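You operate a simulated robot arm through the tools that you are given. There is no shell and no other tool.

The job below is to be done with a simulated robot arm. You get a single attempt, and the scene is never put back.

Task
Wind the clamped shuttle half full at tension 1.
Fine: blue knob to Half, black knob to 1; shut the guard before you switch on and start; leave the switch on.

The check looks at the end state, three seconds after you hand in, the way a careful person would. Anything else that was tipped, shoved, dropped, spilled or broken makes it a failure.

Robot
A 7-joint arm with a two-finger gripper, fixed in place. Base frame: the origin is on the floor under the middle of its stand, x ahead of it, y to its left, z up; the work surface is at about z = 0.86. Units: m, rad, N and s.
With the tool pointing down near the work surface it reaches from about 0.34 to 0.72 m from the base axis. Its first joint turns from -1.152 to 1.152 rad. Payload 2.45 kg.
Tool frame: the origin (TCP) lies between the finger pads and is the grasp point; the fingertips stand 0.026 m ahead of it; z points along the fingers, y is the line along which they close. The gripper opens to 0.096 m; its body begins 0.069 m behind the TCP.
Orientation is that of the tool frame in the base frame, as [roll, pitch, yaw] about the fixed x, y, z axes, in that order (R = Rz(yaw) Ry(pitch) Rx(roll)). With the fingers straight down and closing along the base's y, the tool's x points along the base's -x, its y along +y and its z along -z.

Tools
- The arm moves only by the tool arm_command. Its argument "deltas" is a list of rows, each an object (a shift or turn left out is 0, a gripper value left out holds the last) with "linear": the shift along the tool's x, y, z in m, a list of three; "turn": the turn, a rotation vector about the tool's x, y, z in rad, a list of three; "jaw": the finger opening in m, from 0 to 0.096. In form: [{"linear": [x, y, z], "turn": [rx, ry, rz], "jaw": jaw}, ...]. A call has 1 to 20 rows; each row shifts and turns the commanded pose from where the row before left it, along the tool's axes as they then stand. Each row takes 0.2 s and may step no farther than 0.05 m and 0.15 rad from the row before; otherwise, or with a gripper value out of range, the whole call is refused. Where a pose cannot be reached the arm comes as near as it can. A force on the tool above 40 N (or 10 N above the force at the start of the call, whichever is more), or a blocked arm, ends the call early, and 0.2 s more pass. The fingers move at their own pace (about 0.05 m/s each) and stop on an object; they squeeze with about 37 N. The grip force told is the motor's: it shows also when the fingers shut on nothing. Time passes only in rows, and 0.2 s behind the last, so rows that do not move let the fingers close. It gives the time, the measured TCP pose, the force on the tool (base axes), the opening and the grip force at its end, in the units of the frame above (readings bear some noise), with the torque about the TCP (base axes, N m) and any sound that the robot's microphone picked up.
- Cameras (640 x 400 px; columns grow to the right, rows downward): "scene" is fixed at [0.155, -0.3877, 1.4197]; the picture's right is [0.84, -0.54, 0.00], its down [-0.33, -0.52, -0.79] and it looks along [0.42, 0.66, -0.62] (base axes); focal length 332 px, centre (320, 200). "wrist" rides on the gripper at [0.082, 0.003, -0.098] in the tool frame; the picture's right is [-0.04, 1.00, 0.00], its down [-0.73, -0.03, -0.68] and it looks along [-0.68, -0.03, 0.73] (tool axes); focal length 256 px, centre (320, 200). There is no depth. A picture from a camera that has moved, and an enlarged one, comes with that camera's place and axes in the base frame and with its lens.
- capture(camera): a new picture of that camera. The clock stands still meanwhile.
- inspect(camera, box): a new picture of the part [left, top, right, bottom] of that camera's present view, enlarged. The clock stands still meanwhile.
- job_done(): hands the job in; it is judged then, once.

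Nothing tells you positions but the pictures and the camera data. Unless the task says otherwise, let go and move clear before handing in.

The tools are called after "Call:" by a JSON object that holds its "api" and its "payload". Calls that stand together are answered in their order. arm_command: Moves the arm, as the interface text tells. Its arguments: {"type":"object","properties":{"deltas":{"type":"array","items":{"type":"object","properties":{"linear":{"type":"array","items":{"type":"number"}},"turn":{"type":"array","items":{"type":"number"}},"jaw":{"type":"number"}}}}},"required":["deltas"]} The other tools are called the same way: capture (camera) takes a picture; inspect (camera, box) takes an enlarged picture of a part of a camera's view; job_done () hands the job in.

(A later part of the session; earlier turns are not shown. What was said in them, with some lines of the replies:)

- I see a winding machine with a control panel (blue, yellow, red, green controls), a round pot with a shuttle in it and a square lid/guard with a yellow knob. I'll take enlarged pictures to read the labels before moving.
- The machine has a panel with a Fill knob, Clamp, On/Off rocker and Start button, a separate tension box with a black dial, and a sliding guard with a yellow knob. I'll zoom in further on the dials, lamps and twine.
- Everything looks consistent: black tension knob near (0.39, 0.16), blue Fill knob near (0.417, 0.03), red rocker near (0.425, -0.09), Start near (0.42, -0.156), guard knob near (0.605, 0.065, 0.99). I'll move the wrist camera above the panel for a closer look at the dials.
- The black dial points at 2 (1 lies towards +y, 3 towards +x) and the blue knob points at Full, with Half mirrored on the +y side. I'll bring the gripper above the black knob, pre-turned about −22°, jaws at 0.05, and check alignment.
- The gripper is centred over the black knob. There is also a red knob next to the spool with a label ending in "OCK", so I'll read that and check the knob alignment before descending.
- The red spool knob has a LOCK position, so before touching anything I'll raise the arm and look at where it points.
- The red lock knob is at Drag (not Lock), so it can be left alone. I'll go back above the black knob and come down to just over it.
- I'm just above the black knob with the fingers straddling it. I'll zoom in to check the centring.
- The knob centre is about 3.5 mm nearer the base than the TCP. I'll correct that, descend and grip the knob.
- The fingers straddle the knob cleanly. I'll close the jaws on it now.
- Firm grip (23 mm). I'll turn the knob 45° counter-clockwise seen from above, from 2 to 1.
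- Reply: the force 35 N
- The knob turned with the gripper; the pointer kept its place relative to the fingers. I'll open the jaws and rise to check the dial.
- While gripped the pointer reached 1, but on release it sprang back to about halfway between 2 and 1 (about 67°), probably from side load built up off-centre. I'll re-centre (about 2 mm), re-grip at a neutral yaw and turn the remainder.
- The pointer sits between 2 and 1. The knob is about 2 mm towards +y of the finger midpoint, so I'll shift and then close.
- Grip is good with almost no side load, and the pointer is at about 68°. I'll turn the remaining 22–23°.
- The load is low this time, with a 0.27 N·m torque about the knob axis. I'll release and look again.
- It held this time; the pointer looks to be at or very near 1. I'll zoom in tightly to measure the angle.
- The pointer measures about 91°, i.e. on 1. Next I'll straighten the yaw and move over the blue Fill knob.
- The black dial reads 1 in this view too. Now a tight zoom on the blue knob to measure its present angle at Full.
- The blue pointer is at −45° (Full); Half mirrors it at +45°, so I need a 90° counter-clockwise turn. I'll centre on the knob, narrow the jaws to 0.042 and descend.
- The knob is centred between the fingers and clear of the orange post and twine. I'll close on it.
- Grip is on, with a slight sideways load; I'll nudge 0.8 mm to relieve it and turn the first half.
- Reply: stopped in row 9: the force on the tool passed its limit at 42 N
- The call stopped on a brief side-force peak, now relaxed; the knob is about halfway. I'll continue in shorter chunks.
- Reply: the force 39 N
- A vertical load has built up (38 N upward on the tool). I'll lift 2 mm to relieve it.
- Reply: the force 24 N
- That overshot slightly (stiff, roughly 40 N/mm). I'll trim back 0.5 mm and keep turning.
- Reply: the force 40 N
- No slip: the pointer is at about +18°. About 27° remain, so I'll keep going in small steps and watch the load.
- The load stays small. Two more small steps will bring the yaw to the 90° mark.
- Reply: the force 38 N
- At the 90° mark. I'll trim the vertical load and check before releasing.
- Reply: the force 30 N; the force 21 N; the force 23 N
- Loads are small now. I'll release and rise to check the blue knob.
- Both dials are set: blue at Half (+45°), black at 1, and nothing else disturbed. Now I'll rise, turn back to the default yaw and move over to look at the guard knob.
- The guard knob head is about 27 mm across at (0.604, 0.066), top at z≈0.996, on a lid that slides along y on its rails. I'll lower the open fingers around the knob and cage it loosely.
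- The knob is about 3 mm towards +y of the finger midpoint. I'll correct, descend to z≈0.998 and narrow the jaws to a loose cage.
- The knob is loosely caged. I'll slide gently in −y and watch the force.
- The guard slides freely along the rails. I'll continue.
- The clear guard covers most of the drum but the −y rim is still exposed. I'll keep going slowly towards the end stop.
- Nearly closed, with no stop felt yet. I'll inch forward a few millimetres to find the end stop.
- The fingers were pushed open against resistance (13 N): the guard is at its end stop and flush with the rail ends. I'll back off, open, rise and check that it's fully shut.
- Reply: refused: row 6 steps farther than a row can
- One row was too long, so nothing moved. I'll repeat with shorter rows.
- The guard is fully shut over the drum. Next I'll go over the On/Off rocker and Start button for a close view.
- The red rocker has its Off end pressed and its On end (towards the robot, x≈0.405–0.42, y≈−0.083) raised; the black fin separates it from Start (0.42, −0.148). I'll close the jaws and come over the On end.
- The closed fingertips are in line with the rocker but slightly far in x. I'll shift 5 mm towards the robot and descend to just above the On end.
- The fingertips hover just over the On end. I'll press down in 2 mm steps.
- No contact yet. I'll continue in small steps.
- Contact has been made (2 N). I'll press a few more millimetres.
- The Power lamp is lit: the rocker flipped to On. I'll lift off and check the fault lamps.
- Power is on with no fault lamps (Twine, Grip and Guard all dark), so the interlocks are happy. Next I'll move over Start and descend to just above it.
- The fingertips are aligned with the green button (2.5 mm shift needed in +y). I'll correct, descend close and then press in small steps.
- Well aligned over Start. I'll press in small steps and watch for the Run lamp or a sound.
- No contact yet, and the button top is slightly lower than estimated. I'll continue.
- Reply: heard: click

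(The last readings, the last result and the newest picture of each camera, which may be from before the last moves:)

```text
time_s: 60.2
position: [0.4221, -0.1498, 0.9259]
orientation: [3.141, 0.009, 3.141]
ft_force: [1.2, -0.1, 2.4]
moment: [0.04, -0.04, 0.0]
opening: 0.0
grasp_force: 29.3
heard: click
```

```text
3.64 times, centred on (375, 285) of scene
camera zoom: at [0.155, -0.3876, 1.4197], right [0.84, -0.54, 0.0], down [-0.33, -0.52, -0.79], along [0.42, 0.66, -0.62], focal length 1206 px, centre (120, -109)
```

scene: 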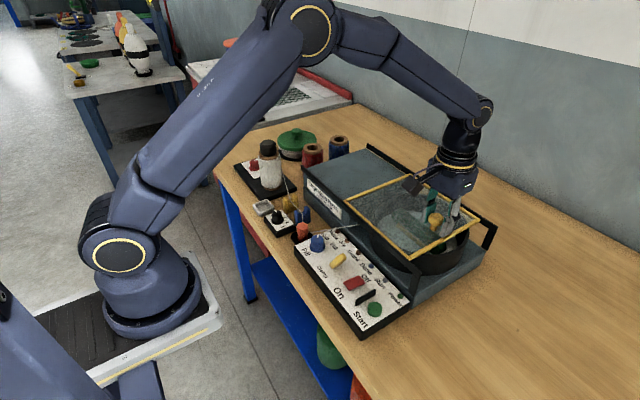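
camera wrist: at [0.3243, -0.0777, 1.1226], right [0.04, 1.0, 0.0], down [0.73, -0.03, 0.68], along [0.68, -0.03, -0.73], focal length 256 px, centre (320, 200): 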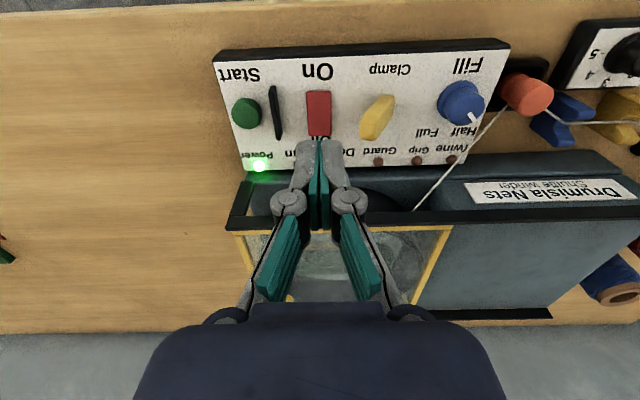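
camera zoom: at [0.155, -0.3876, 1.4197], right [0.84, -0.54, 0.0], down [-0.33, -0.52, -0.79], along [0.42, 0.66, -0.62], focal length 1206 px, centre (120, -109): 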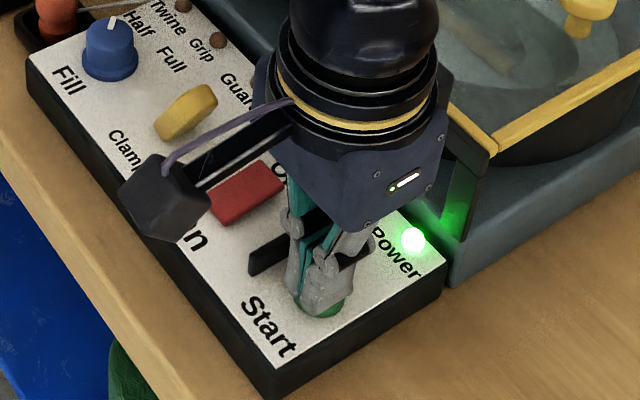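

A click was heard with 2.4 N of contact. I'll lift clear and look at the Run lamp.

Call:
{"api": "arm_command", "payload": {"deltas": [{"linear": [0, 0, -0.02]}, {"linear": [0, 0, -0.04]}, {"linear": [0, 0, -0.04]}, {"linear": [0.03, 0, -0.03]}, {"linear": [0, 0, 0]}]}}

Call:
{"api": "capture", "payload": {"camera": "scene"}}

Call:
{"api": "inspect", "payload": {"camera": "scene", "box": [290, 170, 500, 330]}}

Call:
{"api": "capture", "payload": {"camera": "wrist"}}

```text
time_s: 61.4
position: [0.3893, -0.1468, 1.0564]
orientation: [3.14, 0.007, -3.142]
ft_force: [-0.6, 0.2, 0.3]
moment: [-0.04, 0.01, -0.05]
opening: 0.0
grasp_force: 28.2
```

```text
taken
```

scene: 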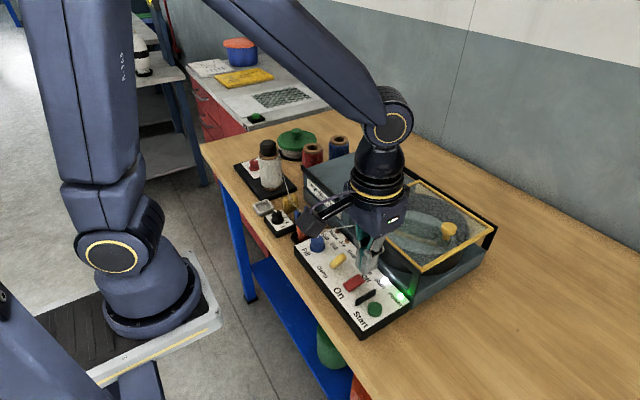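

```text
2.50 times, centred on (395, 250) of scene
camera zoom: at [0.155, -0.3877, 1.4197], right [0.84, -0.54, 0.0], down [-0.33, -0.52, -0.79], along [0.42, 0.66, -0.62], focal length 829 px, centre (132, 75)
```

zoom: 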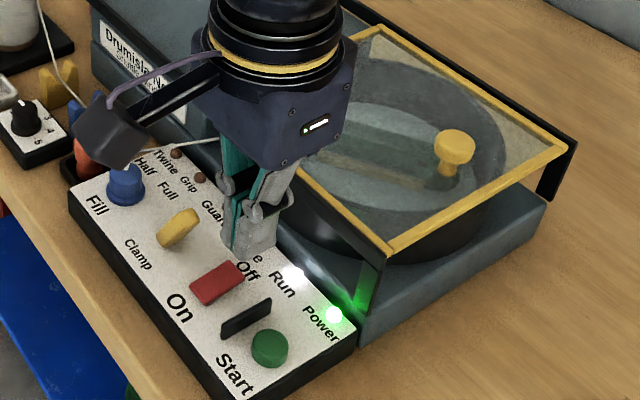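

```text
taken
camera wrist: at [0.3076, -0.1436, 1.1543], right [0.04, 1.0, 0.0], down [0.73, -0.03, 0.68], along [0.68, -0.03, -0.73], focal length 256 px, centre (320, 200)
```

wrist: 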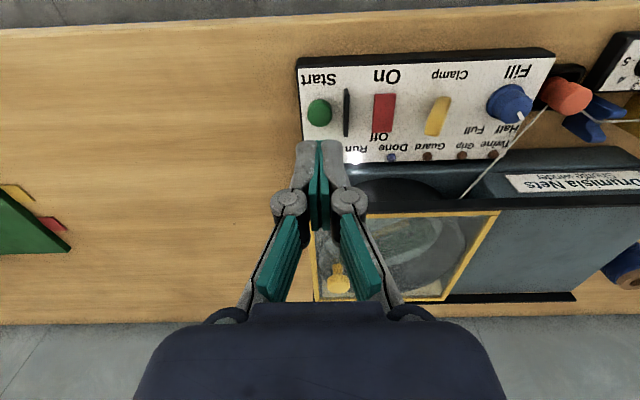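

The Run lamp is lit and the shuttle is turning. I'll raise the arm well clear and wait for Done.

Call:
{"api": "arm_command", "payload": {"deltas": [{"linear": [0, 0, -0.045]}, {"linear": [0, 0, -0.045]}, {"linear": [0, 0, -0.045]}, {"linear": [0, -0.045, -0.01]}, {"linear": [0, -0.045, 0]}, {"linear": [0, 0, 0]}, {"linear": [0, 0, 0]}, {"linear": [0, 0, 0]}, {"linear": [0, 0, 0]}, {"linear": [0, 0, 0]}]}}

Call:
{"api": "capture", "payload": {"camera": "scene"}}

Call:
{"api": "inspect", "payload": {"camera": "scene", "box": [290, 170, 500, 330]}}

```text
time_s: 63.6
position: [0.3876, -0.2387, 1.1982]
orientation: [3.139, 0.008, 3.141]
ft_force: [-0.2, 0.3, 0.1]
moment: [0.01, 0.01, 0.01]
opening: 0.0
grasp_force: 28.7
```

```text
taken
```

scene: 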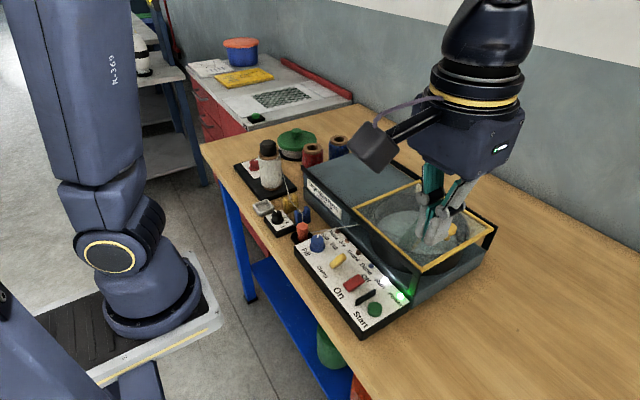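

```text
2.50 times, centred on (395, 250) of scene
camera zoom: at [0.155, -0.3877, 1.4197], right [0.84, -0.54, 0.0], down [-0.33, -0.52, -0.79], along [0.42, 0.66, -0.62], focal length 829 px, centre (132, 75)
```

zoom: 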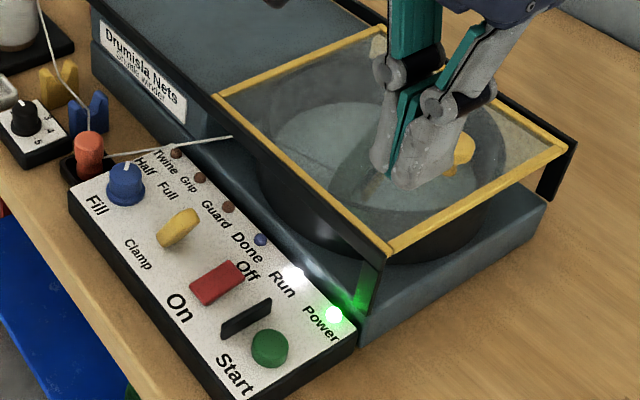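

The panel is fully visible: Run and Power lit, no faults. I'll wait in place.

Call:
{"api": "arm_command", "payload": {"deltas": [{"jaw": 0.02}, {"linear": [0, 0, 0]}, {"linear": [0, 0, 0]}, {"linear": [0, 0, 0]}, {"linear": [0, 0, 0]}, {"linear": [0, 0, 0]}, {"linear": [0, 0, 0]}, {"linear": [0, 0, 0]}, {"linear": [0, 0, 0]}, {"linear": [0, 0, 0]}, {"linear": [0, 0, 0]}, {"linear": [0, 0, 0]}, {"linear": [0, 0, 0]}, {"linear": [0, 0, 0]}, {"linear": [0, 0, 0]}, {"linear": [0, 0, 0]}, {"linear": [0, 0, 0]}, {"linear": [0, 0, 0]}, {"linear": [0, 0, 0]}, {"linear": [0, 0, 0]}]}}

Call:
{"api": "inspect", "payload": {"camera": "scene", "box": [230, 130, 500, 330]}}

```text
time_s: 67.8
position: [0.3875, -0.2386, 1.1986]
orientation: [3.139, 0.006, -3.141]
ft_force: [0.3, -0.9, 0.5]
moment: [0.01, 0.02, -0.01]
opening: 0.02
grasp_force: 0.0
```

```text
2.00 times, centred on (365, 230) of scene
camera zoom: at [0.155, -0.3877, 1.4197], right [0.84, -0.54, 0.0], down [-0.33, -0.52, -0.79], along [0.42, 0.66, -0.62], focal length 663 px, centre (230, 140)
```

zoom: 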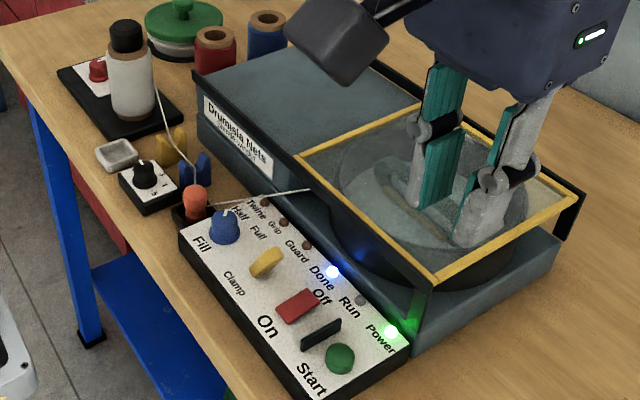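

The Done lamp is lit, Run is off and Power is still on. I'll move the arm aside and check the shuttle, dials and surroundings one last time.

Call:
{"api": "arm_command", "payload": {"deltas": [{"linear": [0, -0.04, -0.02]}, {"linear": [0, -0.04, -0.02]}, {"linear": [0, 0, 0]}]}}

Call:
{"api": "capture", "payload": {"camera": "scene"}}

Call:
{"api": "inspect", "payload": {"camera": "scene", "box": [230, 130, 350, 250]}}

Call:
{"api": "inspect", "payload": {"camera": "scene", "box": [340, 170, 500, 290]}}

Call:
{"api": "inspect", "payload": {"camera": "scene", "box": [265, 198, 345, 258]}}

Call:
{"api": "capture", "payload": {"camera": "wrist"}}

```text
time_s: 68.6
position: [0.39, -0.3211, 1.2403]
orientation: [3.14, 0.005, 3.142]
ft_force: [1.0, 0.0, 0.5]
moment: [0.0, 0.03, -0.01]
opening: 0.0202
grasp_force: 0.1
```

```text
taken
```

scene: 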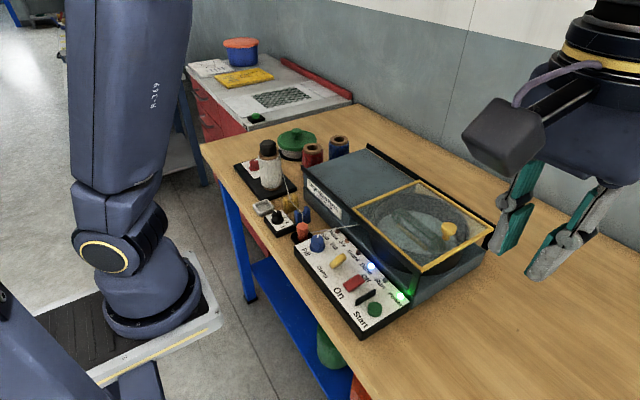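

```text
3.33 times, centred on (290, 190) of scene
camera zoom: at [0.155, -0.3877, 1.4197], right [0.84, -0.54, 0.0], down [-0.33, -0.52, -0.79], along [0.42, 0.66, -0.62], focal length 1105 px, centre (420, 233)
```

zoom: 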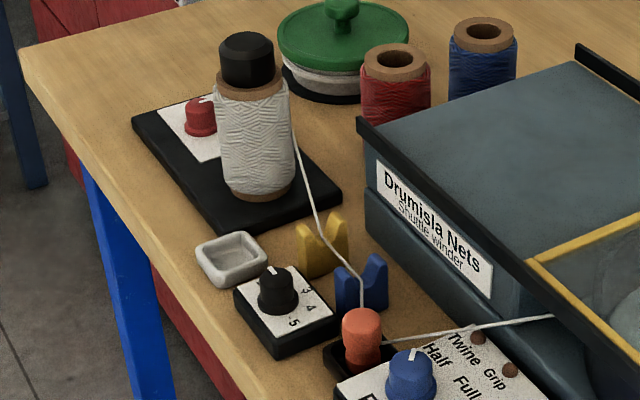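

```text
3.33 times, centred on (420, 230) of scene
camera zoom: at [0.155, -0.3877, 1.4197], right [0.84, -0.54, 0.0], down [-0.33, -0.52, -0.79], along [0.42, 0.66, -0.62], focal length 1105 px, centre (-13, 100)
```

zoom: 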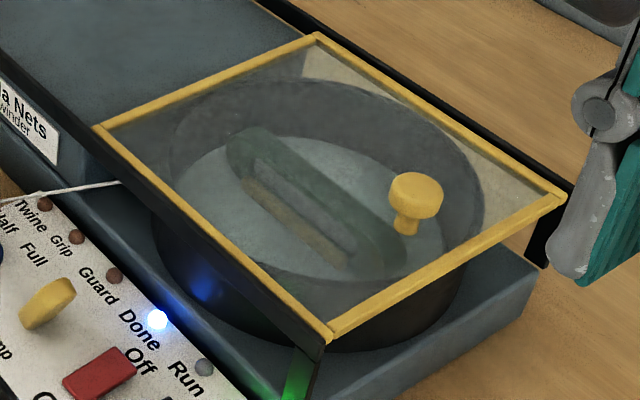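

```text
6.67 times, centred on (305, 228) of scene
camera zoom: at [0.155, -0.3877, 1.4197], right [0.84, -0.54, 0.0], down [-0.33, -0.52, -0.79], along [0.42, 0.66, -0.62], focal length 2210 px, centre (420, 13)
```

zoom: 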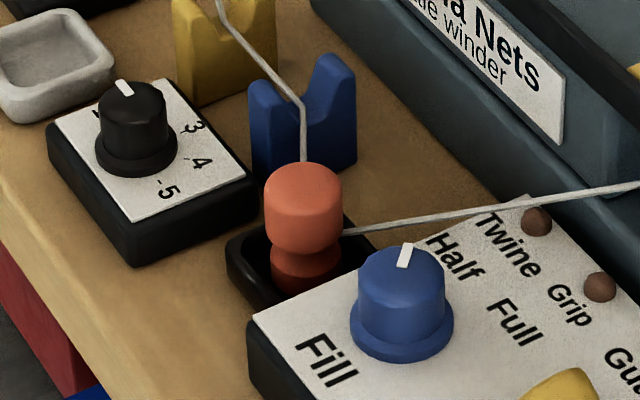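

```text
taken
camera wrist: at [0.3077, -0.3175, 1.3391], right [0.04, 1.0, 0.0], down [0.73, -0.03, 0.68], along [0.68, -0.03, -0.73], focal length 256 px, centre (320, 200)
```

wrist: 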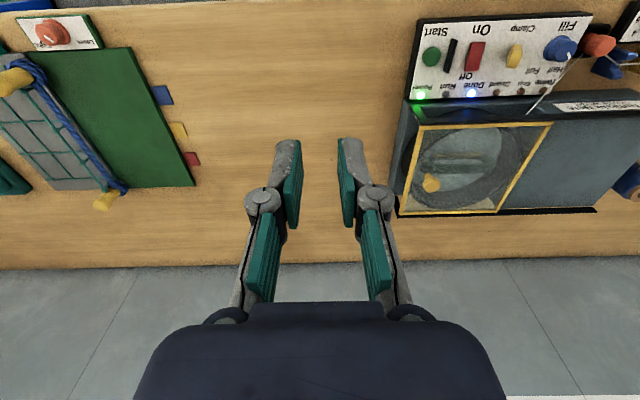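

The shuttle has twine on it, Done and Power are lit and Run is off. The blue knob is on Half, the black knob on 1, the guard shut and the switch on. The arm is clear and nothing else was moved, so I'm handing in.

Call:
{"api": "job_done", "payload": {}}

```text
The job is handed in.
```

The shuttle is wound: the Done lamp came on, Run went out, and I've handed the job in.

- **Settings:** the blue knob is on Half and the black knob is on 1. The black knob slipped back between 2 and 1 on the first release, so I gripped it again. It then measured within about 1.5° of the 1 mark.
- **Guard and switch:** I shut the guard to its end stop before switching on, then pressed Start. The switch is still on and the Power lamp is lit.
- **Faults:** the Twine, Grip and Guard lamps stayed dark.
- **Fill:** I could see twine on the shuttle through the guard, but I judged half full from the knob setting and the Done lamp, not by measuring it.
- **Left alone:** I saw nothing else disturbed. The red knob by the spool was on Drag and I didn't touch it. The arm is clear of the machine.
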